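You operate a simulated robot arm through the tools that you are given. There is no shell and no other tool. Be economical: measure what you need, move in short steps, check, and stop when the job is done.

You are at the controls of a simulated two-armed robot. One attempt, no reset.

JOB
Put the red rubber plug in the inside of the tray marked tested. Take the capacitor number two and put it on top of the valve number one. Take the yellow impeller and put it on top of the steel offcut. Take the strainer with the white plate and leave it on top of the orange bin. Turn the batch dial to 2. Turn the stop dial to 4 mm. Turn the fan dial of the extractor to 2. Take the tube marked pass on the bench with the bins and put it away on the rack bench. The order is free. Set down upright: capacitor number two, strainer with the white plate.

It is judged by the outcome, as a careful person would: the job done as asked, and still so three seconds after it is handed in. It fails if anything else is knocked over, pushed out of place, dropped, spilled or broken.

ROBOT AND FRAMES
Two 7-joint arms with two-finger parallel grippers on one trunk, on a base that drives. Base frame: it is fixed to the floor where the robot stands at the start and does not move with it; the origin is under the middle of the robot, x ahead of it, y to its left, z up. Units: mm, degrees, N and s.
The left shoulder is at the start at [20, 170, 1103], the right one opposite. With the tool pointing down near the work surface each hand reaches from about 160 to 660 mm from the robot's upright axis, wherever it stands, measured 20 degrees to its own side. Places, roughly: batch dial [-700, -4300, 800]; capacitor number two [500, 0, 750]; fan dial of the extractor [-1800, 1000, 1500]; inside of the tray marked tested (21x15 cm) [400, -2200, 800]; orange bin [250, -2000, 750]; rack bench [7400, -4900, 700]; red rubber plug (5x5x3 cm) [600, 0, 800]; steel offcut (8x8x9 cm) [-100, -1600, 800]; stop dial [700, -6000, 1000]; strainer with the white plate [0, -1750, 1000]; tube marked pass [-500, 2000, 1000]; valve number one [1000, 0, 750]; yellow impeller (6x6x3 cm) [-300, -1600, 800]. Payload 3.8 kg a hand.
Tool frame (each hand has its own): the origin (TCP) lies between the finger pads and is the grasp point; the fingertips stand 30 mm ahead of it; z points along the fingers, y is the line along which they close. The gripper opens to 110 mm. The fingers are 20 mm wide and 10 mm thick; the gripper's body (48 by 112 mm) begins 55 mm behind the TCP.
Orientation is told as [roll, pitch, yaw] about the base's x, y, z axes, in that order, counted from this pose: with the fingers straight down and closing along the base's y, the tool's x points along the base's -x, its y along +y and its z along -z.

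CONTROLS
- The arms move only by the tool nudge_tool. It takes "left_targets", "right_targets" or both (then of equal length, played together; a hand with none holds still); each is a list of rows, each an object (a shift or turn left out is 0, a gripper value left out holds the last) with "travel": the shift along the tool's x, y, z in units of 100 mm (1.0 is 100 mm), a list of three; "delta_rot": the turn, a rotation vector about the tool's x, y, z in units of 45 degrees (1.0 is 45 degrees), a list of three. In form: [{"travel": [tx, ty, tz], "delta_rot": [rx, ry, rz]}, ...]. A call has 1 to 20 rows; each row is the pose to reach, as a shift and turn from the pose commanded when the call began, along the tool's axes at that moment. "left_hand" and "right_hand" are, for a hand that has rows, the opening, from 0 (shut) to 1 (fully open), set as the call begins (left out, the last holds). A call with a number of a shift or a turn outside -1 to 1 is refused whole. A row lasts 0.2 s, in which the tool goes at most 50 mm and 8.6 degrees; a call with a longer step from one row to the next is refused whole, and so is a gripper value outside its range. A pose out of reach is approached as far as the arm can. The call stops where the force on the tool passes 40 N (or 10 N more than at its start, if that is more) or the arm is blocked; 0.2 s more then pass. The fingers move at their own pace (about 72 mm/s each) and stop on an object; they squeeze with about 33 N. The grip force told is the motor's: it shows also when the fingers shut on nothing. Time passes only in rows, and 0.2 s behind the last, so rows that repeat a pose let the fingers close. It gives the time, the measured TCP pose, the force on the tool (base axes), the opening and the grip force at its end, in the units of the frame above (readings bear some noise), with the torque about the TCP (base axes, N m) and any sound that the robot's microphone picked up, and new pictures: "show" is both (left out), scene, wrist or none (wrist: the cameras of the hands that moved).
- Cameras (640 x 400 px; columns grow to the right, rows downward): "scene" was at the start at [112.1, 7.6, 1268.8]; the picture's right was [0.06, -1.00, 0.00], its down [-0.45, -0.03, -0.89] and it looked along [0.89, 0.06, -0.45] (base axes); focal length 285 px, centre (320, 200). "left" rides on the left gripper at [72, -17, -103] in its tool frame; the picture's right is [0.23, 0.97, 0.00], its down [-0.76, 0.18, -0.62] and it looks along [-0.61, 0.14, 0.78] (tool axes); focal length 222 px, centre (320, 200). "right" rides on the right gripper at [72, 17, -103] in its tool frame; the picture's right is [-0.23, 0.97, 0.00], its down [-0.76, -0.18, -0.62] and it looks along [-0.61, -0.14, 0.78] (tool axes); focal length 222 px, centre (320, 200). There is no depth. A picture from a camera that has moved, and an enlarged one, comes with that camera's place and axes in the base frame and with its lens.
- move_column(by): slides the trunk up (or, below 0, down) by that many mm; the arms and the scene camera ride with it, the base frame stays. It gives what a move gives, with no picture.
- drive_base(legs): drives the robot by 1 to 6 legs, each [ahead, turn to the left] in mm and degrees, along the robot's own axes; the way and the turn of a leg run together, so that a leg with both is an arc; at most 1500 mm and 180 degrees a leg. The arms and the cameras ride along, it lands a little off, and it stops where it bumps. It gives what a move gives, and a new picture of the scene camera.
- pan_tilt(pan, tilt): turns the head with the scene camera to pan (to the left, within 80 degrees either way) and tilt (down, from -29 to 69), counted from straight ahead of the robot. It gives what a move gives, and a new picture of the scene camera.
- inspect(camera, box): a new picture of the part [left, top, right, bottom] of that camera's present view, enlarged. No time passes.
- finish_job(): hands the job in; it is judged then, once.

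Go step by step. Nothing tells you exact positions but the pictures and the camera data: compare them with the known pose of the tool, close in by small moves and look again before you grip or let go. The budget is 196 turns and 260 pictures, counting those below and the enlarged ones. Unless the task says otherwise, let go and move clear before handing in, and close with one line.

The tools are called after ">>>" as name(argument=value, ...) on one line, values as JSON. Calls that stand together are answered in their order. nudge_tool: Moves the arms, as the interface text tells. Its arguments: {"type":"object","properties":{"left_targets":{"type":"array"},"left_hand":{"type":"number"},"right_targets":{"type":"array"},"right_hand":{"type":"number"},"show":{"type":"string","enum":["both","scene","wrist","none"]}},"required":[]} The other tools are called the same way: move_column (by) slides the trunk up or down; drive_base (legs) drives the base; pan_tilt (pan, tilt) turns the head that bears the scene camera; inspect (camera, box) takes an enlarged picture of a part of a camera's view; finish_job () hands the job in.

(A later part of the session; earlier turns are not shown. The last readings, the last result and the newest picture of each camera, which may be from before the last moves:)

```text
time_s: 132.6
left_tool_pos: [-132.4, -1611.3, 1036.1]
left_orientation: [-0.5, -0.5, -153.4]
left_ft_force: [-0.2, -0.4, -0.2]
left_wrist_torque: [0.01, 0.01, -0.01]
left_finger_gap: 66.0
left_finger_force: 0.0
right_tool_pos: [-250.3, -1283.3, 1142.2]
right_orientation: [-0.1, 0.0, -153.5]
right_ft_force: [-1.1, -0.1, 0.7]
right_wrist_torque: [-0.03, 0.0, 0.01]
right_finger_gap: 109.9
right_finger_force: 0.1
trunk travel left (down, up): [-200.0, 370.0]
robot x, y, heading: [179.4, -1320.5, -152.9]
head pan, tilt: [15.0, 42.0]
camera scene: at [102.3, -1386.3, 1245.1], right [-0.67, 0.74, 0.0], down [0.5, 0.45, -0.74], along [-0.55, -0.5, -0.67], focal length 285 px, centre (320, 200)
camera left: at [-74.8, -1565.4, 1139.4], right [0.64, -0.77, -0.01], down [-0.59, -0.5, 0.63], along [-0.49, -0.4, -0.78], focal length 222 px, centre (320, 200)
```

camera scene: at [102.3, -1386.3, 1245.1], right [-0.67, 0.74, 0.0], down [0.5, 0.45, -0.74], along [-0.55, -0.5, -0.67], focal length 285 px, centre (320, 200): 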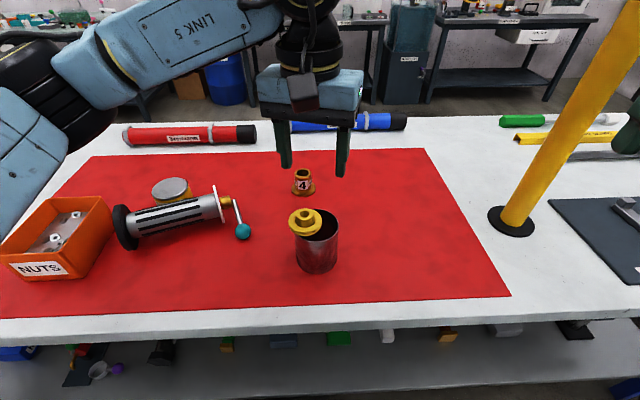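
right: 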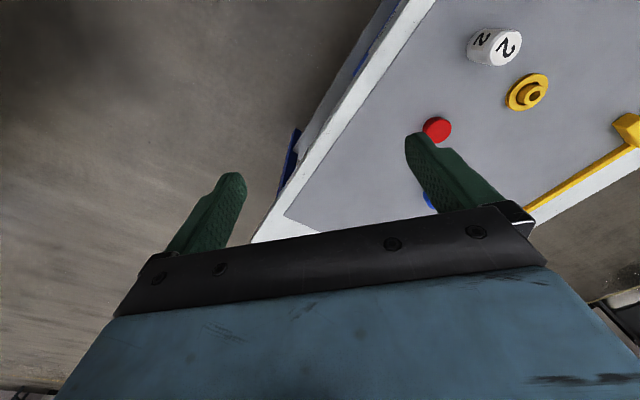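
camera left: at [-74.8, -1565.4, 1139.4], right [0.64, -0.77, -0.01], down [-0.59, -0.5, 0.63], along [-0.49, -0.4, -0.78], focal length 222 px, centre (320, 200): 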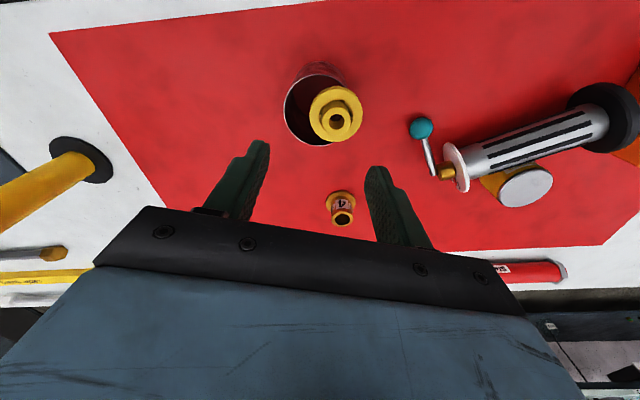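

>>> inspect(camera="scene", box=[270, 190, 370, 280])

>>> inspect(camera="left", box=[260, 50, 400, 160])

```text
4.44 times, centred on (320, 235) of scene
camera zoom: at [102.3, -1386.3, 1245.1], right [-0.67, 0.74, 0.0], down [0.5, 0.45, -0.74], along [-0.55, -0.5, -0.67], focal length 1268 px, centre (320, 44)
```

zoom: 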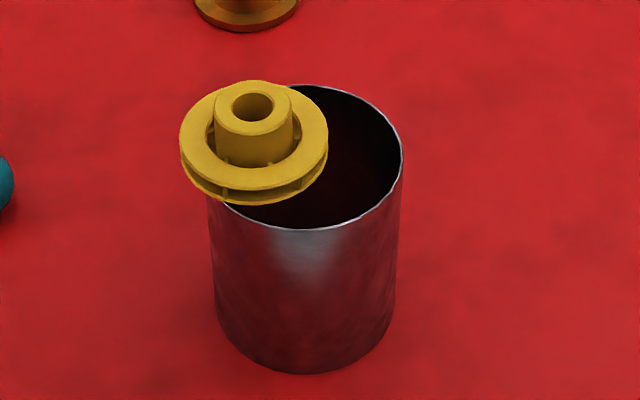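

```text
3.64 times, centred on (330, 105) of left
camera zoom: at [-74.8, -1565.4, 1139.4], right [0.64, -0.77, -0.01], down [-0.59, -0.5, 0.63], along [-0.49, -0.4, -0.78], focal length 808 px, centre (284, 546)
```

zoom: 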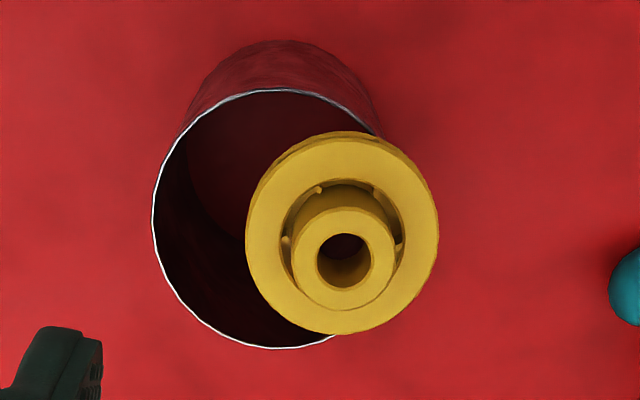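

It rests level on the top but slid 17 mm off centre when the fingers opened. I'll regrip the hub and centre it, easing the load fully this time.

>>> nudge_tool(left_targets=[{"travel": [0, 0.16, 0.3]}, {"travel": [0, 0.16, 0.6]}, {"travel": [0, 0.16, 0.9]}, {"travel": [0, 0.16, 0.97]}], left_hand=0.7, show="none")

>>> nudge_tool(left_targets=[{"travel": [0, 0, 0]}, {"travel": [0, 0, 0]}, {"travel": [0, 0, 0]}, {"travel": [0, 0, 0]}], left_hand=0, show="none")

>>> nudge_tool(left_targets=[{"travel": [0, 0, -0.06]}, {"travel": [0, -0.1, -0.1]}, {"travel": [0, -0.18, -0.1]}], show="none")

>>> inspect(camera="scene", box=[270, 190, 370, 280])

>>> inspect(camera="left", box=[240, 50, 400, 200])

```text
time_s: 133.6
left_tool_pos: [-128.2, -1625.5, 938.8]
left_orientation: [-0.5, -0.6, -153.4]
left_ft_force: [-0.3, -0.1, -0.6]
left_wrist_torque: [0.02, 0.03, 0.0]
left_finger_gap: 77.1
left_finger_force: 0.1
right_tool_pos: [-250.4, -1284.7, 1141.6]
right_orientation: [0.1, 0.0, -153.5]
right_ft_force: [-0.9, -0.5, 0.7]
right_wrist_torque: [0.02, 0.01, 0.0]
right_finger_gap: 110.0
right_finger_force: 0.0
trunk travel left (down, up): [-200.0, 370.0]
robot x, y, heading: [179.6, -1323.3, -153.2]
head pan, tilt: [15.0, 42.0]
```

```text
time_s: 134.6
left_tool_pos: [-127.0, -1625.8, 938.4]
left_orientation: [-0.5, -0.5, -153.4]
left_ft_force: [-0.1, 0.7, -0.2]
left_wrist_torque: [-0.01, -0.01, 0.01]
left_finger_gap: 26.5
left_finger_force: 33.3
right_tool_pos: [-250.7, -1282.4, 1140.5]
right_orientation: [0.1, -0.1, -153.4]
right_ft_force: [-0.3, 0.2, -0.1]
right_wrist_torque: [0.0, 0.03, 0.0]
right_finger_gap: 110.2
right_finger_force: 0.0
trunk travel left (down, up): [-200.0, 370.0]
robot x, y, heading: [184.6, -1324.7, -153.1]
head pan, tilt: [15.0, 42.0]
```

```text
time_s: 135.4
left_tool_pos: [-136.4, -1610.3, 948.8]
left_orientation: [-0.4, -0.5, -153.3]
left_ft_force: [-0.7, 0.0, -0.2]
left_wrist_torque: [0.01, -0.02, 0.01]
left_finger_gap: 26.1
left_finger_force: 33.1
right_tool_pos: [-251.3, -1282.9, 1140.9]
right_orientation: [0.0, 0.0, -153.5]
right_ft_force: [-0.3, 0.9, -0.9]
right_wrist_torque: [-0.02, -0.04, -0.02]
right_finger_gap: 110.1
right_finger_force: 0.0
trunk travel left (down, up): [-200.0, 370.0]
robot x, y, heading: [182.2, -1322.1, -153.1]
head pan, tilt: [15.0, 42.0]
```

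```text
4.44 times, centred on (320, 235) of scene
camera zoom: at [102.1, -1386.3, 1245.1], right [-0.67, 0.74, 0.0], down [0.5, 0.45, -0.74], along [-0.55, -0.5, -0.67], focal length 1268 px, centre (320, 44)
```

zoom: 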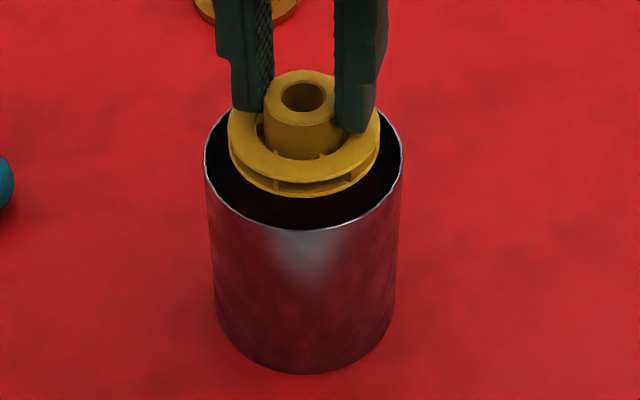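

```text
2.67 times, centred on (320, 125) of left
camera zoom: at [-76.7, -1562.2, 1052.8], right [0.64, -0.77, -0.01], down [-0.59, -0.5, 0.63], along [-0.49, -0.4, -0.78], focal length 592 px, centre (320, 400)
```

zoom: 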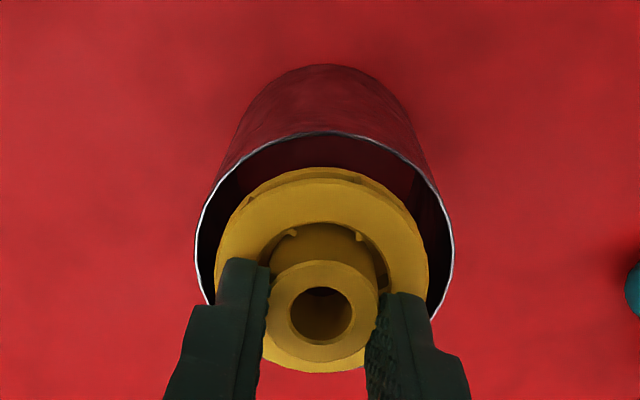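

>>> nudge_tool(left_targets=[{"travel": [0, 0, 0.05]}, {"travel": [0, 0, 0.09]}], show="none")

>>> nudge_tool(left_targets=[{"travel": [0, 0, 0.01]}], show="none")

>>> nudge_tool(left_targets=[{"travel": [0, 0, 0.01]}], show="none")

```text
time_s: 136.0
left_tool_pos: [-135.3, -1609.0, 940.4]
left_orientation: [-0.5, -0.6, -153.4]
left_ft_force: [0.1, 0.9, 0.5]
left_wrist_torque: [-0.03, 0.01, 0.03]
left_finger_gap: 26.1
left_finger_force: 33.0
right_tool_pos: [-251.7, -1282.5, 1140.3]
right_orientation: [0.0, 0.0, -153.5]
right_ft_force: [0.1, -0.4, -0.2]
right_wrist_torque: [0.01, 0.03, 0.01]
right_finger_gap: 110.1
right_finger_force: 0.1
trunk travel left (down, up): [-200.0, 370.0]
robot x, y, heading: [185.5, -1321.3, -153.2]
head pan, tilt: [15.0, 42.0]
```

```text
time_s: 136.4
left_tool_pos: [-134.8, -1610.3, 939.3]
left_orientation: [-0.6, -0.7, -153.4]
left_ft_force: [1.3, -0.9, -0.4]
left_wrist_torque: [0.01, -0.04, 0.02]
left_finger_gap: 26.3
left_finger_force: 33.3
right_tool_pos: [-250.0, -1282.8, 1140.2]
right_orientation: [0.0, 0.0, -153.5]
right_ft_force: [0.3, 0.1, -0.7]
right_wrist_torque: [-0.01, -0.05, 0.02]
right_finger_gap: 110.0
right_finger_force: 0.0
trunk travel left (down, up): [-200.0, 370.0]
robot x, y, heading: [187.1, -1323.0, -153.0]
head pan, tilt: [15.0, 42.0]
```

```text
time_s: 136.8
left_tool_pos: [-135.7, -1609.1, 937.8]
left_orientation: [-0.6, -0.6, -153.4]
left_ft_force: [0.5, -0.3, 4.0]
left_wrist_torque: [-0.1, -0.08, 0.03]
left_finger_gap: 26.4
left_finger_force: 33.1
right_tool_pos: [-249.8, -1282.7, 1140.7]
right_orientation: [0.0, 0.1, -153.4]
right_ft_force: [0.8, 0.5, -0.5]
right_wrist_torque: [0.0, 0.0, 0.0]
right_finger_gap: 110.0
right_finger_force: 0.1
trunk travel left (down, up): [-200.0, 370.0]
robot x, y, heading: [182.5, -1323.1, -152.8]
head pan, tilt: [15.0, 42.0]
```

>>> nudge_tool(left_targets=[{"travel": [0, 0, 0]}, {"travel": [0, 0, 0]}, {"travel": [0, 0, 0]}], left_hand=0.32, show="none")

>>> nudge_tool(left_targets=[{"travel": [0, 0, -0.05]}, {"travel": [0, 0, -0.2]}, {"travel": [0, 0, -0.6]}, {"travel": [0, 0, -1.0]}], show="none")

>>> inspect(camera="scene", box=[270, 190, 370, 280])

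>>> inspect(camera="left", box=[240, 0, 640, 220])

```text
time_s: 137.6
left_tool_pos: [-134.1, -1609.2, 937.1]
left_orientation: [-0.5, -0.5, -153.4]
left_ft_force: [-1.0, 0.8, -0.7]
left_wrist_torque: [-0.01, 0.03, -0.02]
left_finger_gap: 35.3
left_finger_force: 0.1
right_tool_pos: [-251.5, -1282.2, 1140.5]
right_orientation: [0.0, 0.0, -153.5]
right_ft_force: [-0.7, 0.4, 0.3]
right_wrist_torque: [0.03, -0.02, 0.04]
right_finger_gap: 109.8
right_finger_force: 0.0
trunk travel left (down, up): [-200.0, 370.0]
robot x, y, heading: [182.5, -1320.7, -153.1]
head pan, tilt: [15.0, 42.0]
```

```text
time_s: 138.6
left_tool_pos: [-132.8, -1608.7, 1037.1]
left_orientation: [-0.6, -0.6, -153.4]
left_ft_force: [0.3, -1.0, 0.2]
left_wrist_torque: [-0.03, 0.01, 0.0]
left_finger_gap: 35.4
left_finger_force: 0.0
right_tool_pos: [-250.1, -1282.9, 1141.5]
right_orientation: [0.0, 0.0, -153.4]
right_ft_force: [0.3, -0.7, 0.1]
right_wrist_torque: [0.02, 0.01, -0.01]
right_finger_gap: 109.9
right_finger_force: 0.1
trunk travel left (down, up): [-200.0, 370.0]
robot x, y, heading: [181.0, -1323.7, -152.9]
head pan, tilt: [15.0, 42.0]
```

```text
4.44 times, centred on (320, 235) of scene
camera zoom: at [102.3, -1386.1, 1245.1], right [-0.67, 0.74, 0.0], down [0.5, 0.45, -0.74], along [-0.55, -0.5, -0.67], focal length 1268 px, centre (320, 44)
```

zoom: 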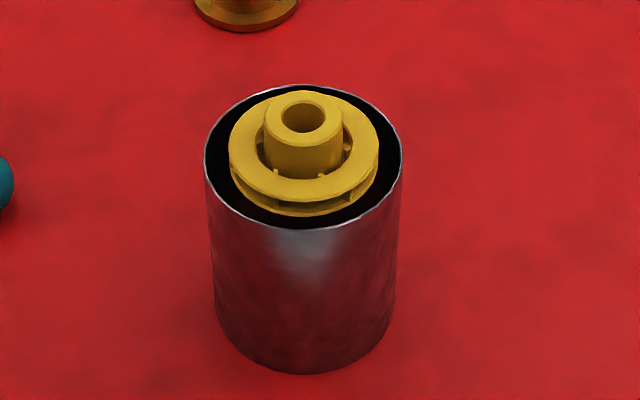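

```text
1.60 times, centred on (440, 110) of left
camera zoom: at [-74.8, -1561.9, 1141.8], right [0.64, -0.77, -0.01], down [-0.59, -0.5, 0.63], along [-0.49, -0.39, -0.78], focal length 355 px, centre (128, 344)
```

zoom: 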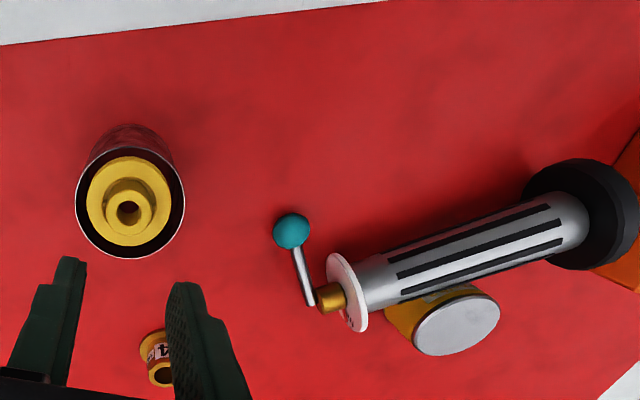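

The impeller is centred on the offcut. Now I'll move along the bench to fetch the fallen strainer.

>>> drive_base(legs=[[0, 106], [335, 0], [0, -90]])

>>> pan_tilt(pan=0, tilt=45)

```text
time_s: 149.1
left_tool_pos: [196.8, -1930.4, 1037.9]
left_orientation: [-0.6, -0.5, -136.6]
left_ft_force: [-0.9, 1.2, -0.6]
left_wrist_torque: [-0.01, 0.01, -0.01]
left_finger_gap: 35.3
left_finger_force: 0.1
right_tool_pos: [-10.5, -1652.7, 1141.1]
right_orientation: [0.0, 0.0, -136.6]
right_ft_force: [-0.2, 0.0, 0.1]
right_wrist_torque: [0.0, -0.02, -0.02]
right_finger_gap: 109.7
right_finger_force: 0.1
trunk travel left (down, up): [-200.0, 370.0]
robot x, y, heading: [418.1, -1563.7, -136.3]
head pan, tilt: [15.0, 42.0]
camera scene: at [357.3, -1649.0, 1245.1], right [-0.85, 0.52, 0.0], down [0.35, 0.57, -0.74], along [-0.39, -0.64, -0.67], focal length 285 px, centre (320, 200)
```

scene: 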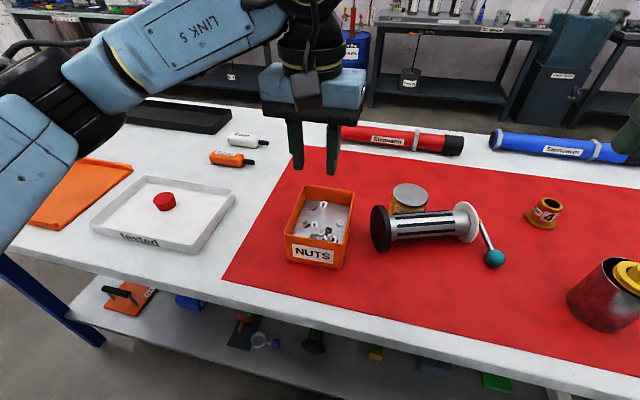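

```text
time_s: 149.8
left_tool_pos: [196.4, -1930.7, 1037.9]
left_orientation: [-0.5, -0.5, -136.7]
left_ft_force: [-0.3, -0.1, -0.6]
left_wrist_torque: [0.03, 0.03, 0.01]
left_finger_gap: 34.8
left_finger_force: 0.2
right_tool_pos: [-9.7, -1653.4, 1140.6]
right_orientation: [0.0, -0.1, -136.7]
right_ft_force: [-0.4, -0.5, 0.0]
right_wrist_torque: [0.01, 0.05, 0.0]
right_finger_gap: 110.2
right_finger_force: 0.0
trunk travel left (down, up): [-200.0, 370.0]
robot x, y, heading: [415.6, -1564.4, -136.4]
head pan, tilt: [0.0, 45.0]
camera scene: at [342.0, -1633.9, 1240.8], right [-0.69, 0.72, 0.0], down [0.51, 0.49, -0.71], along [-0.51, -0.49, -0.71], focal length 285 px, centre (320, 200)
```

scene: 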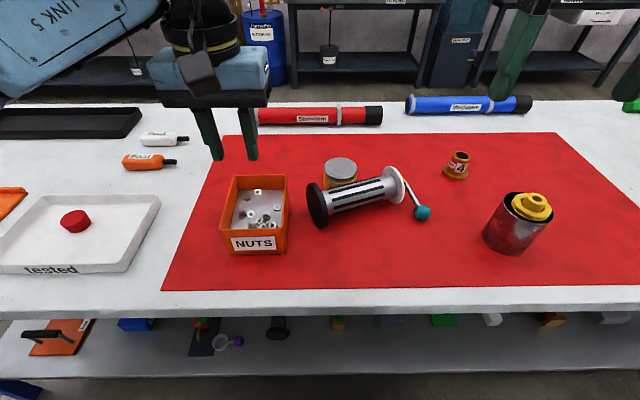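

>>> nudge_tool(left_targets=[{"travel": [-0.18, -0.33, 0]}, {"travel": [-0.36, -0.66, 0]}, {"travel": [-0.55, -1.0, 0]}], right_targets=[{"travel": [0.3, -0.2, 0]}, {"travel": [0.6, -0.4, 0]}, {"travel": [0.8, -0.6, 0]}], left_hand=0.85, show="none")

>>> nudge_tool(left_targets=[{"travel": [-0.18, -0.33, 0]}, {"travel": [-0.36, -0.66, 0]}, {"travel": [-0.55, -1.0, 0]}], show="none")

>>> nudge_tool(left_targets=[{"travel": [0, -0.1, 0], "delta_rot": [0, 0, 0.19]}, {"travel": [0, -0.18, 0], "delta_rot": [0, 0, 0.38]}, {"travel": [0, -0.18, 0], "delta_rot": [0, 0, 0.57]}, {"travel": [0, -0.18, 0], "delta_rot": [0, 0, 0.76]}, {"travel": [0, -0.18, 0], "delta_rot": [0, 0, 0.95]}], show="none")

>>> nudge_tool(left_targets=[{"travel": [0, 0, 0], "delta_rot": [0, 0, 0.19]}, {"travel": [0, 0, 0], "delta_rot": [0, 0, 0.38]}, {"travel": [0, 0, 0], "delta_rot": [0, 0, 0.57]}, {"travel": [0, 0, 0], "delta_rot": [0, 0, 0.61]}], show="both")

```text
time_s: 150.7
left_tool_pos: [87.1, -1894.0, 1038.6]
left_orientation: [-0.4, -0.6, -136.7]
left_ft_force: [-1.0, 0.2, 0.1]
left_wrist_torque: [0.01, -0.01, -0.01]
left_finger_gap: 93.4
left_finger_force: 0.0
right_tool_pos: [3.8, -1553.3, 1140.0]
right_orientation: [0.1, 0.0, -136.7]
right_ft_force: [-0.6, -0.1, 0.0]
right_wrist_torque: [-0.01, -0.01, 0.03]
right_finger_gap: 109.9
right_finger_force: 0.1
trunk travel left (down, up): [-200.0, 370.0]
robot x, y, heading: [416.0, -1560.4, -136.4]
head pan, tilt: [0.0, 45.0]
```

```text
time_s: 151.4
left_tool_pos: [-22.4, -1858.5, 1040.0]
left_orientation: [-0.4, -0.7, -136.8]
left_ft_force: [-0.5, 0.1, 0.4]
left_wrist_torque: [-0.03, -0.03, 0.0]
left_finger_gap: 93.6
left_finger_force: 0.0
right_tool_pos: [4.2, -1553.8, 1141.0]
right_orientation: [0.1, 0.0, -136.7]
right_ft_force: [0.4, -0.1, 0.0]
right_wrist_torque: [0.02, -0.05, 0.02]
right_finger_gap: 110.0
right_finger_force: 0.1
trunk travel left (down, up): [-200.0, 370.0]
robot x, y, heading: [417.1, -1561.2, -136.2]
head pan, tilt: [0.0, 45.0]
```

```text
time_s: 152.7
left_tool_pos: [-25.6, -1859.7, 1037.7]
left_orientation: [-0.1, -1.0, -179.5]
left_ft_force: [-0.7, -0.4, -0.4]
left_wrist_torque: [0.01, 0.01, 0.02]
left_finger_gap: 93.5
left_finger_force: 0.0
left hand out of reach, approached as far as the arm can: row 5
right_tool_pos: [5.2, -1557.0, 1140.9]
right_orientation: [0.0, 0.0, -136.7]
right_ft_force: [0.3, -0.4, 0.0]
right_wrist_torque: [0.06, -0.02, 0.0]
right_finger_gap: 109.9
right_finger_force: 0.0
trunk travel left (down, up): [-200.0, 370.0]
robot x, y, heading: [415.0, -1565.2, -136.2]
head pan, tilt: [0.0, 45.0]
```

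```text
time_s: 153.7
left_tool_pos: [15.8, -1848.2, 1044.0]
left_orientation: [-0.2, -0.6, 166.8]
left_ft_force: [0.0, 0.1, 0.2]
left_wrist_torque: [0.0, 0.02, 0.04]
left_finger_gap: 93.8
left_finger_force: 0.1
left hand out of reach, approached as far as the arm can: row 1, 2, 3, 4
right_tool_pos: [5.2, -1555.0, 1139.8]
right_orientation: [0.0, 0.0, -136.7]
right_ft_force: [-0.2, -0.2, 0.4]
right_wrist_torque: [0.0, 0.0, -0.02]
right_finger_gap: 110.1
right_finger_force: 0.1
trunk travel left (down, up): [-200.0, 370.0]
robot x, y, heading: [417.0, -1562.6, -136.5]
head pan, tilt: [0.0, 45.0]
camera scene: at [341.4, -1633.6, 1240.7], right [-0.69, 0.72, 0.0], down [0.51, 0.49, -0.71], along [-0.51, -0.49, -0.71], focal length 285 px, centre (320, 200)
camera left: at [91.1, -1848.8, 1148.1], right [0.0, -1.0, -0.01], down [-0.78, 0.0, 0.63], along [-0.63, 0.01, -0.78], focal length 222 px, centre (320, 200)
```

scene: 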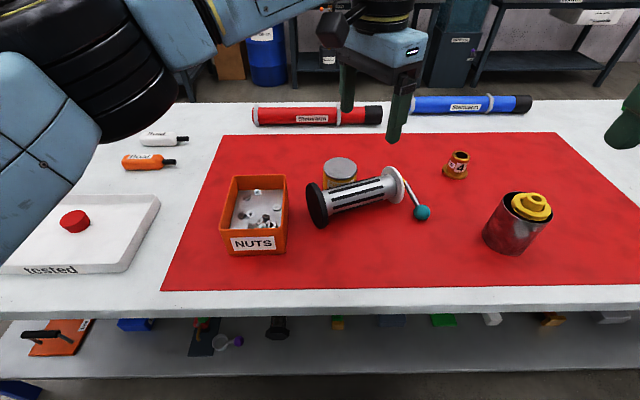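
left: 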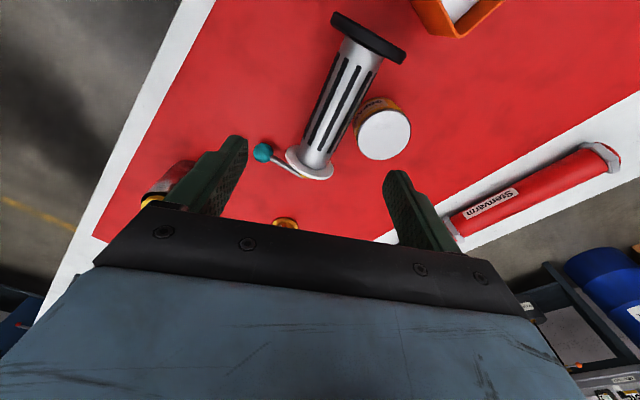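

The wrist can't turn that far here. Turning the robot right by about 29° puts the strainer in an easier direction.

>>> drive_base(legs=[[0, -29]])

>>> inspect(camera="left", box=[0, 0, 640, 400])

```text
time_s: 155.5
left_tool_pos: [-71.6, -1616.9, 1045.3]
left_orientation: [-0.2, -0.6, 137.6]
left_ft_force: [0.0, 0.1, 0.1]
left_wrist_torque: [0.01, -0.04, 0.01]
left_finger_gap: 93.5
left_finger_force: 0.1
right_tool_pos: [62.6, -1355.5, 1141.4]
right_orientation: [-0.1, 0.0, -165.7]
right_ft_force: [-0.3, 0.0, -0.1]
right_wrist_torque: [-0.03, 0.01, -0.03]
right_finger_gap: 110.0
right_finger_force: 0.1
trunk travel left (down, up): [-200.0, 370.0]
robot x, y, heading: [418.7, -1566.8, -165.3]
head pan, tilt: [0.0, 45.0]
camera scene: at [317.0, -1588.4, 1240.8], right [-0.25, 0.97, 0.0], down [0.68, 0.18, -0.71], along [-0.68, -0.18, -0.71], focal length 285 px, centre (320, 200)
```

scene: 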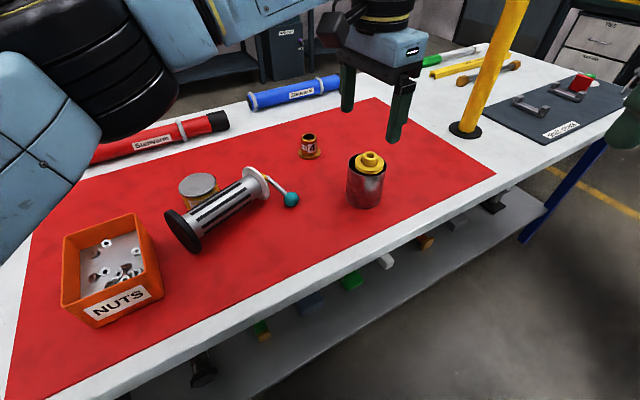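

```text
1.00 times, centred on (320, 200) of left (not enlarged: the box is as wide or as high as the picture)
camera zoom: at [-5.7, -1654.5, 1148.4], right [-0.49, -0.87, -0.01], down [-0.68, 0.37, 0.63], along [-0.55, 0.31, -0.78], focal length 222 px, centre (320, 200)
```

zoom: 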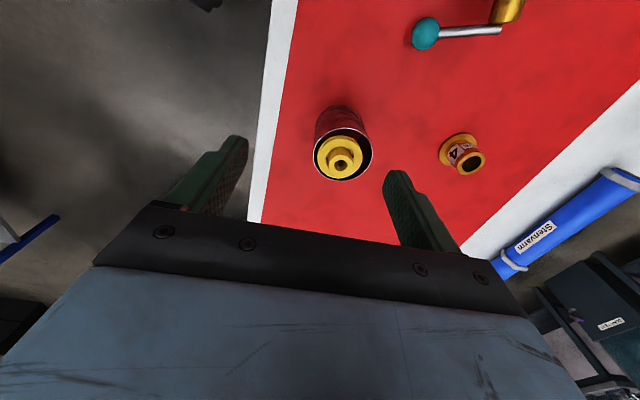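

>>> nudge_tool(left_targets=[{"travel": [0.3, 0.25, 0]}, {"travel": [0.6, 0.5, 0]}, {"travel": [0.92, 0.74, 0]}], show="none")

>>> nudge_tool(left_targets=[{"travel": [0.3, 0.25, 0], "delta_rot": [0, 0, -0.12]}, {"travel": [0.6, 0.5, 0], "delta_rot": [0, 0, -0.24]}, {"travel": [0.91, 0.73, 0], "delta_rot": [0, 0, -0.35]}, {"travel": [0.91, 0.73, 0.4], "delta_rot": [0, 0, -0.35]}, {"travel": [0.91, 0.73, 0.8], "delta_rot": [0, 0, -0.35]}], show="both")

```text
time_s: 156.3
left_tool_pos: [-48.0, -1726.1, 1043.1]
left_orientation: [-0.3, -0.7, 138.0]
left_ft_force: [-0.6, 0.2, -0.2]
left_wrist_torque: [-0.03, -0.02, -0.04]
left_finger_gap: 93.5
left_finger_force: 0.1
left hand out of reach, approached as far as the arm can: row 2, 3
right_tool_pos: [62.7, -1355.7, 1139.9]
right_orientation: [0.0, -0.1, -165.8]
right_ft_force: [0.2, 0.7, 0.3]
right_wrist_torque: [-0.05, -0.03, -0.02]
right_finger_gap: 110.1
right_finger_force: 0.1
trunk travel left (down, up): [-200.0, 370.0]
robot x, y, heading: [416.3, -1563.5, -165.3]
head pan, tilt: [0.0, 45.0]
```

```text
time_s: 157.5
left_tool_pos: [-30.4, -1840.4, 962.2]
left_orientation: [-0.4, -0.5, 153.4]
left_ft_force: [-0.5, 0.2, 0.3]
left_wrist_torque: [0.01, -0.02, 0.01]
left_finger_gap: 93.6
left_finger_force: 0.1
right_tool_pos: [63.1, -1355.9, 1141.0]
right_orientation: [0.0, 0.0, -165.9]
right_ft_force: [-0.2, -0.5, 0.4]
right_wrist_torque: [0.03, 0.02, -0.01]
right_finger_gap: 110.2
right_finger_force: 0.0
trunk travel left (down, up): [-200.0, 370.0]
robot x, y, heading: [414.9, -1564.3, -165.4]
head pan, tilt: [0.0, 45.0]
camera scene: at [316.9, -1589.3, 1240.7], right [-0.25, 0.97, 0.0], down [0.68, 0.18, -0.71], along [-0.68, -0.18, -0.71], focal length 285 px, centre (320, 200)
camera left: at [42.3, -1859.5, 1065.5], right [-0.23, -0.97, -0.01], down [-0.76, 0.17, 0.63], along [-0.61, 0.15, -0.78], focal length 222 px, centre (320, 200)
```

scene: 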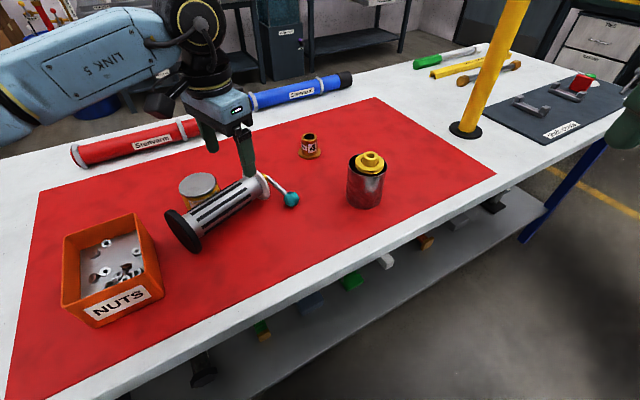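
left: 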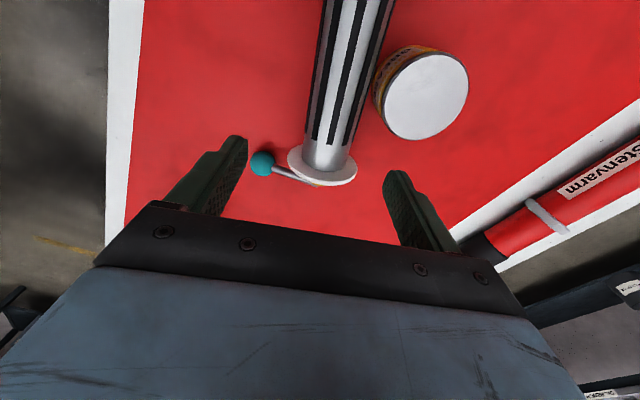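

>>> nudge_tool(left_targets=[{"travel": [-0.1, 0.138, 0]}, {"travel": [-0.1, 0.138, 0.2]}, {"travel": [-0.1, 0.138, 0.5]}, {"travel": [-0.1, 0.138, 0.7]}], left_hand=0.64, show="both")

```text
time_s: 158.5
left_tool_pos: [-45.4, -1847.2, 890.7]
left_orientation: [-0.4, -0.6, 153.5]
left_ft_force: [0.6, 0.5, -0.2]
left_wrist_torque: [-0.03, 0.0, -0.02]
left_finger_gap: 70.6
left_finger_force: 0.0
right_tool_pos: [63.1, -1356.9, 1139.9]
right_orientation: [0.0, 0.0, -165.8]
right_ft_force: [-0.2, 0.7, -0.3]
right_wrist_torque: [0.0, 0.01, -0.03]
right_finger_gap: 109.8
right_finger_force: 0.0
trunk travel left (down, up): [-200.0, 370.0]
robot x, y, heading: [418.9, -1562.1, -165.3]
head pan, tilt: [0.0, 45.0]
camera scene: at [316.8, -1588.9, 1240.8], right [-0.25, 0.97, 0.0], down [0.68, 0.18, -0.71], along [-0.68, -0.18, -0.71], focal length 285 px, centre (320, 200)
camera left: at [26.4, -1865.2, 994.3], right [-0.23, -0.97, -0.01], down [-0.76, 0.17, 0.63], along [-0.61, 0.15, -0.78], focal length 222 px, centre (320, 200)
```

scene: 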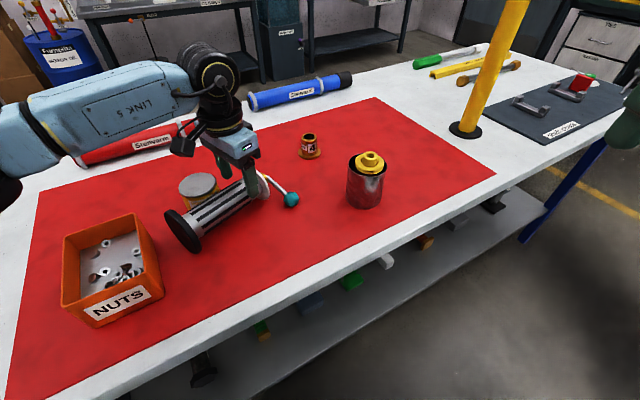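
left: 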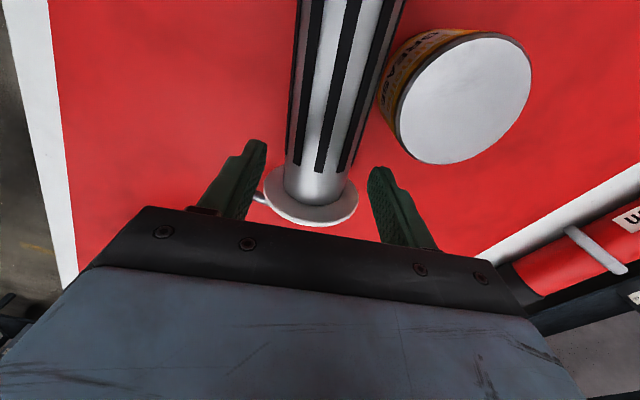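

>>> nudge_tool(left_targets=[{"travel": [0, 0, 0.2]}, {"travel": [0, 0, 0.4]}, {"travel": [0, 0, 0.52]}], show="wrist")

```text
time_s: 159.3
left_tool_pos: [-47.8, -1846.8, 838.8]
left_orientation: [-0.3, -0.6, 153.6]
left_ft_force: [0.8, -0.5, 0.6]
left_wrist_torque: [0.0, -0.01, 0.0]
left_finger_gap: 70.6
left_finger_force: 0.1
right_tool_pos: [63.7, -1355.7, 1141.5]
right_orientation: [0.1, 0.0, -165.8]
right_ft_force: [0.0, -0.2, 0.3]
right_wrist_torque: [0.0, 0.0, 0.01]
right_finger_gap: 109.9
right_finger_force: 0.0
trunk travel left (down, up): [-200.0, 370.0]
robot x, y, heading: [413.4, -1565.5, -165.4]
head pan, tilt: [0.0, 45.0]
camera left: at [26.0, -1864.8, 942.1], right [-0.23, -0.97, -0.01], down [-0.76, 0.17, 0.63], along [-0.61, 0.15, -0.78], focal length 222 px, centre (320, 200)
```

left: 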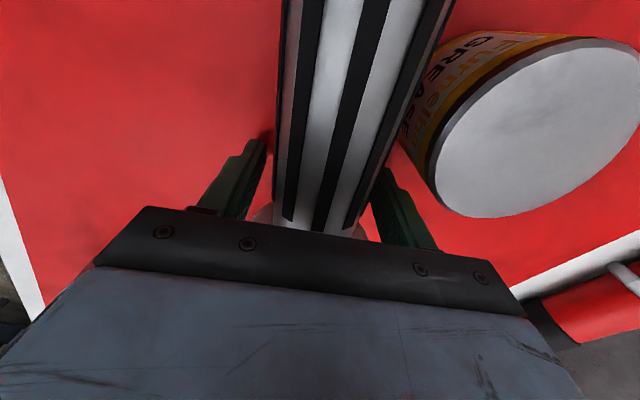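

>>> nudge_tool(left_targets=[{"travel": [0, 0, 0]}, {"travel": [0, 0, 0]}, {"travel": [0, 0, 0]}, {"travel": [0, 0, 0]}], left_hand=0, show="none")

>>> nudge_tool(left_targets=[{"travel": [0, 0, -0.08]}, {"travel": [0, 0, -0.2]}, {"travel": [0, 0, -0.4]}, {"travel": [0, 0, -0.7]}, {"travel": [0, 0, -1.0]}], show="both")

```text
time_s: 160.3
left_tool_pos: [-46.4, -1845.4, 838.2]
left_orientation: [-0.3, -0.6, 153.5]
left_ft_force: [0.2, 0.1, 0.8]
left_wrist_torque: [-0.01, -0.01, 0.09]
left_finger_gap: 49.3
left_finger_force: 32.9
right_tool_pos: [62.6, -1355.7, 1140.6]
right_orientation: [0.0, 0.1, -165.8]
right_ft_force: [0.1, 0.5, -0.5]
right_wrist_torque: [0.0, -0.02, -0.01]
right_finger_gap: 109.7
right_finger_force: 0.1
trunk travel left (down, up): [-200.0, 370.0]
robot x, y, heading: [417.1, -1566.7, -165.5]
head pan, tilt: [0.0, 45.0]
```

```text
time_s: 161.5
left_tool_pos: [-45.6, -1846.6, 939.2]
left_orientation: [-0.4, -0.5, 153.5]
left_ft_force: [-0.9, 0.4, -4.6]
left_wrist_torque: [0.09, 0.21, 0.13]
left_finger_gap: 48.8
left_finger_force: 33.2
right_tool_pos: [63.0, -1355.9, 1139.9]
right_orientation: [0.0, 0.0, -165.8]
right_ft_force: [-0.4, -0.1, 0.4]
right_wrist_torque: [-0.01, -0.01, -0.02]
right_finger_gap: 110.1
right_finger_force: 0.0
trunk travel left (down, up): [-200.0, 370.0]
robot x, y, heading: [415.5, -1565.7, -165.3]
head pan, tilt: [0.0, 45.0]
camera scene: at [316.8, -1588.8, 1240.8], right [-0.25, 0.97, 0.0], down [0.68, 0.18, -0.71], along [-0.68, -0.18, -0.71], focal length 285 px, centre (320, 200)
camera left: at [26.7, -1864.8, 1043.0], right [-0.23, -0.97, -0.01], down [-0.76, 0.17, 0.63], along [-0.61, 0.15, -0.78], focal length 222 px, centre (320, 200)
```

scene: 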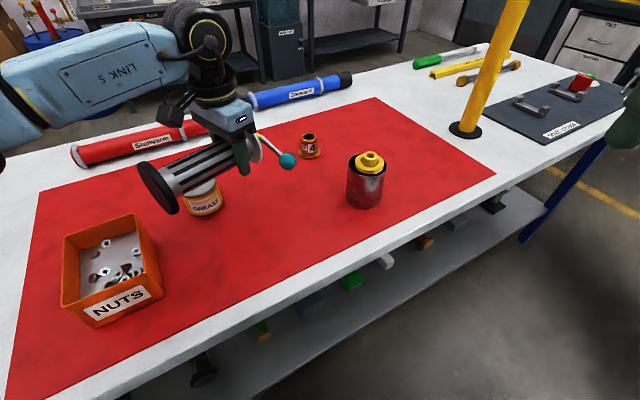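
left: 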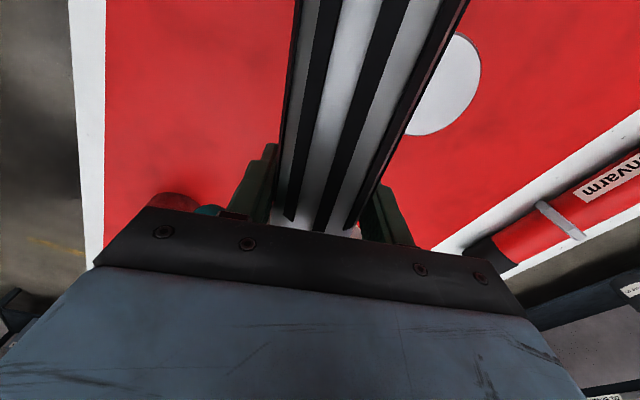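

Held. I'll raise it and tilt the hand by 90° so the strainer comes upright, base down.

>>> nudge_tool(left_targets=[{"travel": [0, 0, -0.3], "delta_rot": [0, -0.16, 0]}, {"travel": [0, 0, -0.6], "delta_rot": [0, -0.33, 0]}, {"travel": [0, 0, -0.9], "delta_rot": [0, -0.5, 0]}, {"travel": [0, 0, -1.0], "delta_rot": [0, -0.67, 0]}, {"travel": [0, 0, -1.0], "delta_rot": [0, -0.84, 0]}, {"travel": [0, 0, -1.0], "delta_rot": [0, -1.0, 0]}], show="scene")

>>> nudge_tool(left_targets=[{"travel": [0, 0, 0], "delta_rot": [0, -0.17, 0]}, {"travel": [0, 0, 0], "delta_rot": [0, -0.34, 0]}, {"travel": [0, 0, 0], "delta_rot": [0, -0.51, 0]}, {"travel": [0, 0, 0], "delta_rot": [0, -0.68, 0]}, {"travel": [0, 0, 0], "delta_rot": [0, -0.85, 0]}, {"travel": [0, 0, 0], "delta_rot": [0, -1.0, 0]}], show="scene")

```text
time_s: 162.9
left_tool_pos: [-44.7, -1847.4, 1038.2]
left_orientation: [-0.5, -45.7, 153.7]
left_ft_force: [-0.2, 0.6, -4.9]
left_wrist_torque: [0.13, 0.1, 0.04]
left_finger_gap: 49.0
left_finger_force: 33.3
right_tool_pos: [62.5, -1355.6, 1141.2]
right_orientation: [0.1, 0.0, -165.8]
right_ft_force: [0.0, -1.1, -0.7]
right_wrist_torque: [0.02, -0.01, -0.01]
right_finger_gap: 110.1
right_finger_force: 0.1
trunk travel left (down, up): [-200.0, 370.0]
robot x, y, heading: [416.5, -1560.6, -165.4]
head pan, tilt: [0.0, 45.0]
camera scene: at [316.8, -1589.3, 1240.7], right [-0.25, 0.97, 0.0], down [0.68, 0.18, -0.71], along [-0.68, -0.18, -0.71], focal length 285 px, centre (320, 200)
```

scene: 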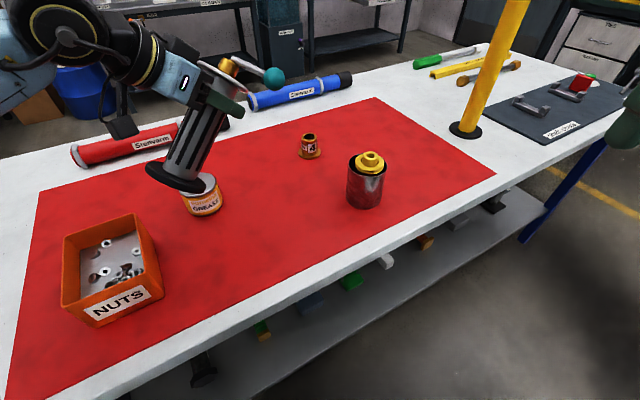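

```text
time_s: 164.3
left_tool_pos: [-46.2, -1848.2, 1039.3]
left_orientation: [-150.0, -89.2, -56.5]
left_ft_force: [-0.4, 0.0, -4.1]
left_wrist_torque: [-0.08, 0.04, 0.0]
left_finger_gap: 49.1
left_finger_force: 33.0
right_tool_pos: [62.2, -1357.4, 1140.9]
right_orientation: [-0.1, -0.1, -165.8]
right_ft_force: [-0.9, 0.2, -0.1]
right_wrist_torque: [0.01, 0.05, 0.02]
right_finger_gap: 109.9
right_finger_force: 0.1
trunk travel left (down, up): [-200.0, 370.0]
robot x, y, heading: [421.0, -1560.3, -165.7]
head pan, tilt: [0.0, 45.0]
camera scene: at [316.6, -1589.1, 1240.7], right [-0.25, 0.97, 0.0], down [0.68, 0.18, -0.71], along [-0.68, -0.18, -0.71], focal length 285 px, centre (320, 200)
```

scene: 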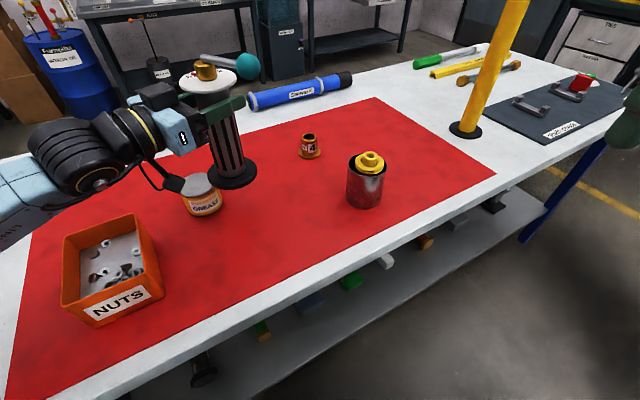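

The strainer is upright again. I'll turn left so the bin is in front, and look.

>>> drive_base(legs=[[0, 25]])

>>> inspect(camera="scene", box=[160, 60, 360, 260])

```text
time_s: 166.0
left_tool_pos: [115.3, -2016.7, 1038.1]
left_orientation: [-144.2, -89.3, -37.3]
left_ft_force: [-0.4, -1.4, -4.3]
left_wrist_torque: [-0.07, 0.01, -0.06]
left_finger_gap: 49.0
left_finger_force: 33.2
right_tool_pos: [7.0, -1525.0, 1143.1]
right_orientation: [0.0, -0.1, -140.9]
right_ft_force: [0.4, 0.0, 0.6]
right_wrist_torque: [0.04, -0.02, 0.04]
right_finger_gap: 110.2
right_finger_force: 0.0
trunk travel left (down, up): [-200.0, 370.0]
robot x, y, heading: [417.9, -1564.2, -140.7]
head pan, tilt: [0.0, 45.0]
camera scene: at [337.0, -1628.8, 1240.7], right [-0.64, 0.77, 0.0], down [0.55, 0.45, -0.71], along [-0.55, -0.45, -0.71], focal length 285 px, centre (320, 200)
```

scene: 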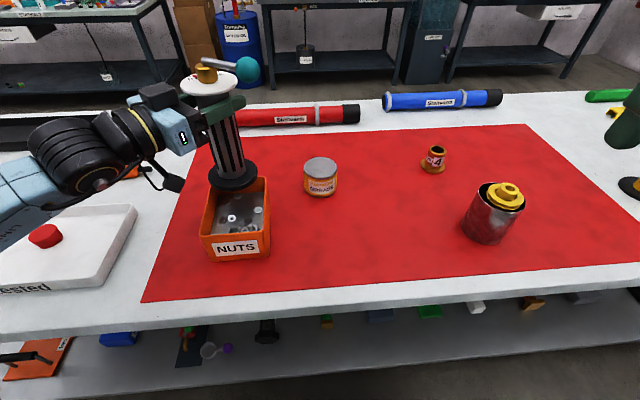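

```text
2.00 times, centred on (260, 160) of scene
camera zoom: at [337.0, -1628.8, 1240.7], right [-0.64, 0.77, 0.0], down [0.55, 0.45, -0.71], along [-0.55, -0.45, -0.71], focal length 571 px, centre (440, 280)
```

zoom: 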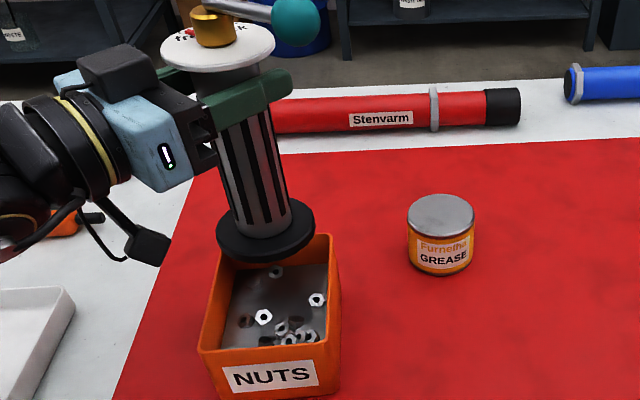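

>>> nudge_tool(left_targets=[{"travel": [0.05, -0.1, 0.08]}, {"travel": [0.1, -0.2, 0.17]}, {"travel": [0.15, -0.2, 0.17]}], show="none")

>>> inspect(camera="scene", box=[180, 130, 310, 270])

>>> inspect(camera="left", box=[0, 0, 640, 400])

```text
time_s: 166.8
left_tool_pos: [101.8, -1997.6, 1027.2]
left_orientation: [-162.6, -89.1, -19.2]
left_ft_force: [1.1, 0.4, 3.5]
left_wrist_torque: [0.12, 0.0, -0.05]
left_finger_gap: 48.9
left_finger_force: 33.2
right_tool_pos: [8.3, -1524.0, 1140.7]
right_orientation: [0.0, 0.0, -140.9]
right_ft_force: [-0.5, 0.1, -0.3]
right_wrist_torque: [0.01, 0.0, -0.01]
right_finger_gap: 110.1
right_finger_force: 0.0
trunk travel left (down, up): [-200.0, 370.0]
robot x, y, heading: [416.5, -1563.1, -140.4]
head pan, tilt: [0.0, 45.0]
```

```text
2.86 times, centred on (245, 200) of scene
camera zoom: at [337.3, -1628.0, 1240.9], right [-0.64, 0.77, 0.0], down [0.55, 0.45, -0.71], along [-0.55, -0.45, -0.71], focal length 815 px, centre (534, 200)
```

zoom: 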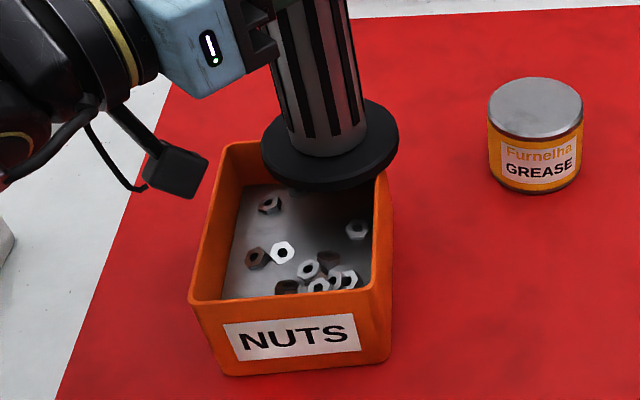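

```text
1.00 times, centred on (320, 200) of left (not enlarged: the box is as wide or as high as the picture)
camera zoom: at [203.1, -1981.3, 953.6], right [-0.03, -0.97, -0.23], down [0.63, -0.2, 0.75], along [-0.78, -0.12, 0.62], focal length 222 px, centre (320, 200)
```

zoom: 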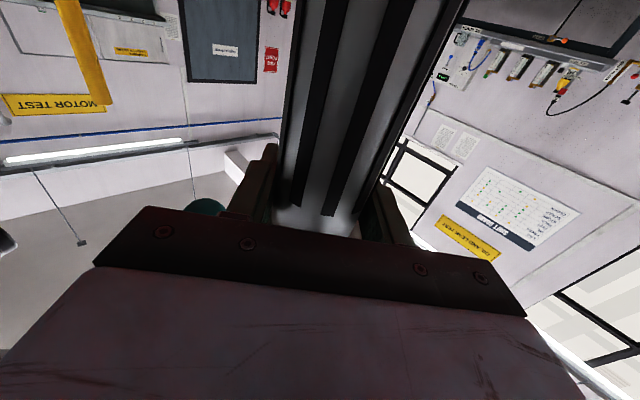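

The base is just touching the rim and nearly where I want it. I'll lift slightly, shift 5 mm inward, and lower again.

>>> nudge_tool(left_targets=[{"travel": [-0.08, 0, 0]}, {"travel": [-0.08, -0.04, -0.04]}], show="none")

>>> nudge_tool(left_targets=[{"travel": [0.03, 0, 0]}, {"travel": [0.05, 0, 0]}], show="none")

>>> nudge_tool(left_targets=[{"travel": [0.015, 0, 0]}], show="none")

>>> nudge_tool(left_targets=[{"travel": [0.015, 0, 0]}], show="none")

>>> inspect(camera="scene", box=[160, 40, 340, 270])

```text
time_s: 167.4
left_tool_pos: [104.6, -1991.9, 1032.3]
left_orientation: [-140.7, -89.4, -40.9]
left_ft_force: [0.9, 1.0, -4.6]
left_wrist_torque: [0.11, 0.05, -0.01]
left_finger_gap: 48.4
left_finger_force: 32.6
right_tool_pos: [7.8, -1524.2, 1141.8]
right_orientation: [-0.1, 0.0, -140.9]
right_ft_force: [-0.7, -0.1, -0.3]
right_wrist_torque: [-0.01, 0.02, 0.0]
right_finger_gap: 110.0
right_finger_force: 0.1
trunk travel left (down, up): [-200.0, 370.0]
robot x, y, heading: [415.8, -1563.5, -140.5]
head pan, tilt: [0.0, 45.0]
```

```text
time_s: 168.0
left_tool_pos: [105.1, -1991.9, 1027.4]
left_orientation: [-157.5, -89.2, -24.2]
left_ft_force: [0.7, 0.0, 1.1]
left_wrist_torque: [-0.13, 0.11, 0.03]
left_finger_gap: 48.7
left_finger_force: 32.9
right_tool_pos: [8.8, -1524.0, 1142.1]
right_orientation: [0.0, 0.0, -141.0]
right_ft_force: [0.0, -0.2, 0.8]
right_wrist_torque: [-0.02, -0.07, -0.03]
right_finger_gap: 110.2
right_finger_force: 0.0
trunk travel left (down, up): [-200.0, 370.0]
robot x, y, heading: [418.2, -1565.6, -140.4]
head pan, tilt: [0.0, 45.0]
```

```text
time_s: 168.4
left_tool_pos: [105.3, -1992.0, 1027.4]
left_orientation: [-166.8, -89.1, -14.9]
left_ft_force: [2.0, -2.5, 8.5]
left_wrist_torque: [-0.29, 0.22, 0.08]
left_finger_gap: 48.8
left_finger_force: 33.0
right_tool_pos: [6.8, -1524.5, 1140.6]
right_orientation: [0.0, 0.0, -140.9]
right_ft_force: [0.0, -0.2, -0.1]
right_wrist_torque: [0.03, 0.02, 0.0]
right_finger_gap: 110.1
right_finger_force: 0.1
trunk travel left (down, up): [-200.0, 370.0]
robot x, y, heading: [416.2, -1562.3, -140.6]
head pan, tilt: [0.0, 45.0]
```

```text
time_s: 168.8
left_tool_pos: [106.5, -1992.4, 1026.6]
left_orientation: [-172.5, -89.0, -8.9]
left_ft_force: [1.9, -4.3, 16.8]
left_wrist_torque: [-0.52, 0.53, 0.1]
left_finger_gap: 48.2
left_finger_force: 32.8
right_tool_pos: [7.8, -1524.1, 1142.2]
right_orientation: [-0.1, 0.0, -140.8]
right_ft_force: [0.6, 0.1, 0.2]
right_wrist_torque: [0.01, -0.01, -0.01]
right_finger_gap: 110.2
right_finger_force: 0.1
trunk travel left (down, up): [-200.0, 370.0]
robot x, y, heading: [414.5, -1570.5, -140.5]
head pan, tilt: [0.0, 45.0]
```

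```text
1.74 times, centred on (250, 155) of scene
camera zoom: at [338.0, -1627.7, 1241.0], right [-0.64, 0.77, 0.0], down [0.54, 0.45, -0.71], along [-0.55, -0.45, -0.71], focal length 496 px, centre (442, 278)
```

zoom: 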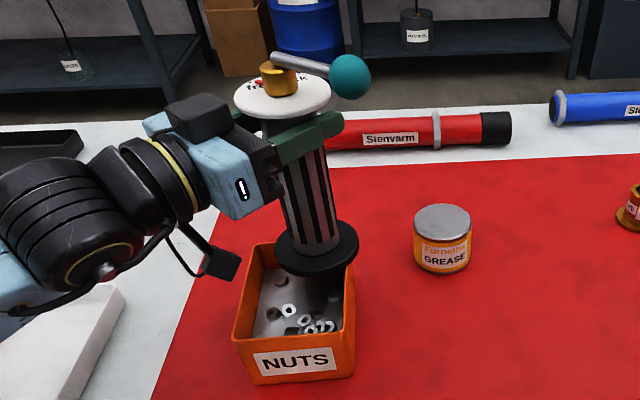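

>>> nudge_tool(left_targets=[{"travel": [-0.02, 0, 0]}], show="none")

>>> nudge_tool(left_targets=[{"travel": [0, 0, 0]}, {"travel": [0, 0, 0]}, {"travel": [0, 0, 0]}, {"travel": [0, 0, 0]}], left_hand=0.8, show="none")

>>> inspect(camera="scene", box=[160, 40, 340, 270])

```text
time_s: 169.2
left_tool_pos: [105.1, -1991.8, 1027.4]
left_orientation: [-160.3, -89.2, -21.2]
left_ft_force: [-0.8, -5.1, 16.6]
left_wrist_torque: [-0.63, 0.7, 0.12]
left_finger_gap: 48.5
left_finger_force: 33.2
right_tool_pos: [7.7, -1524.8, 1141.4]
right_orientation: [-0.1, -0.1, -140.8]
right_ft_force: [-0.1, -0.1, 0.2]
right_wrist_torque: [0.02, -0.01, 0.01]
right_finger_gap: 109.9
right_finger_force: 0.1
trunk travel left (down, up): [-200.0, 370.0]
robot x, y, heading: [417.4, -1561.9, -140.7]
head pan, tilt: [0.0, 45.0]
```

```text
time_s: 170.2
left_tool_pos: [105.3, -1992.2, 1025.8]
left_orientation: [-144.4, -89.3, -37.1]
left_ft_force: [0.0, 0.3, -0.8]
left_wrist_torque: [0.01, 0.02, 0.0]
left_finger_gap: 87.8
left_finger_force: 0.1
right_tool_pos: [6.2, -1524.4, 1141.1]
right_orientation: [0.1, 0.0, -141.0]
right_ft_force: [0.0, -0.4, -0.3]
right_wrist_torque: [0.01, 0.0, -0.01]
right_finger_gap: 110.0
right_finger_force: 0.1
trunk travel left (down, up): [-200.0, 370.0]
robot x, y, heading: [415.3, -1565.9, -140.6]
head pan, tilt: [0.0, 45.0]
```

```text
1.74 times, centred on (250, 155) of scene
camera zoom: at [337.0, -1628.2, 1240.8], right [-0.64, 0.77, 0.0], down [0.55, 0.45, -0.71], along [-0.55, -0.45, -0.71], focal length 496 px, centre (442, 278)
```

zoom: 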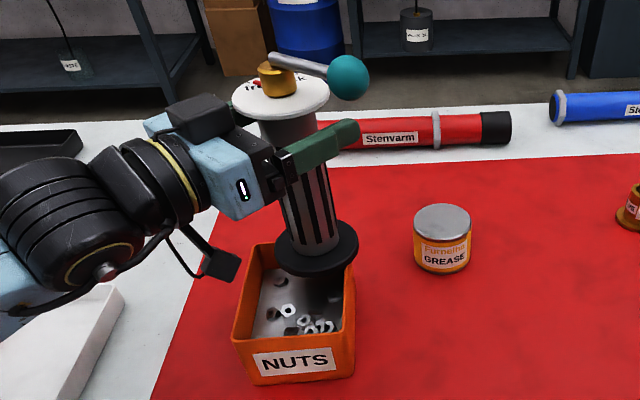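

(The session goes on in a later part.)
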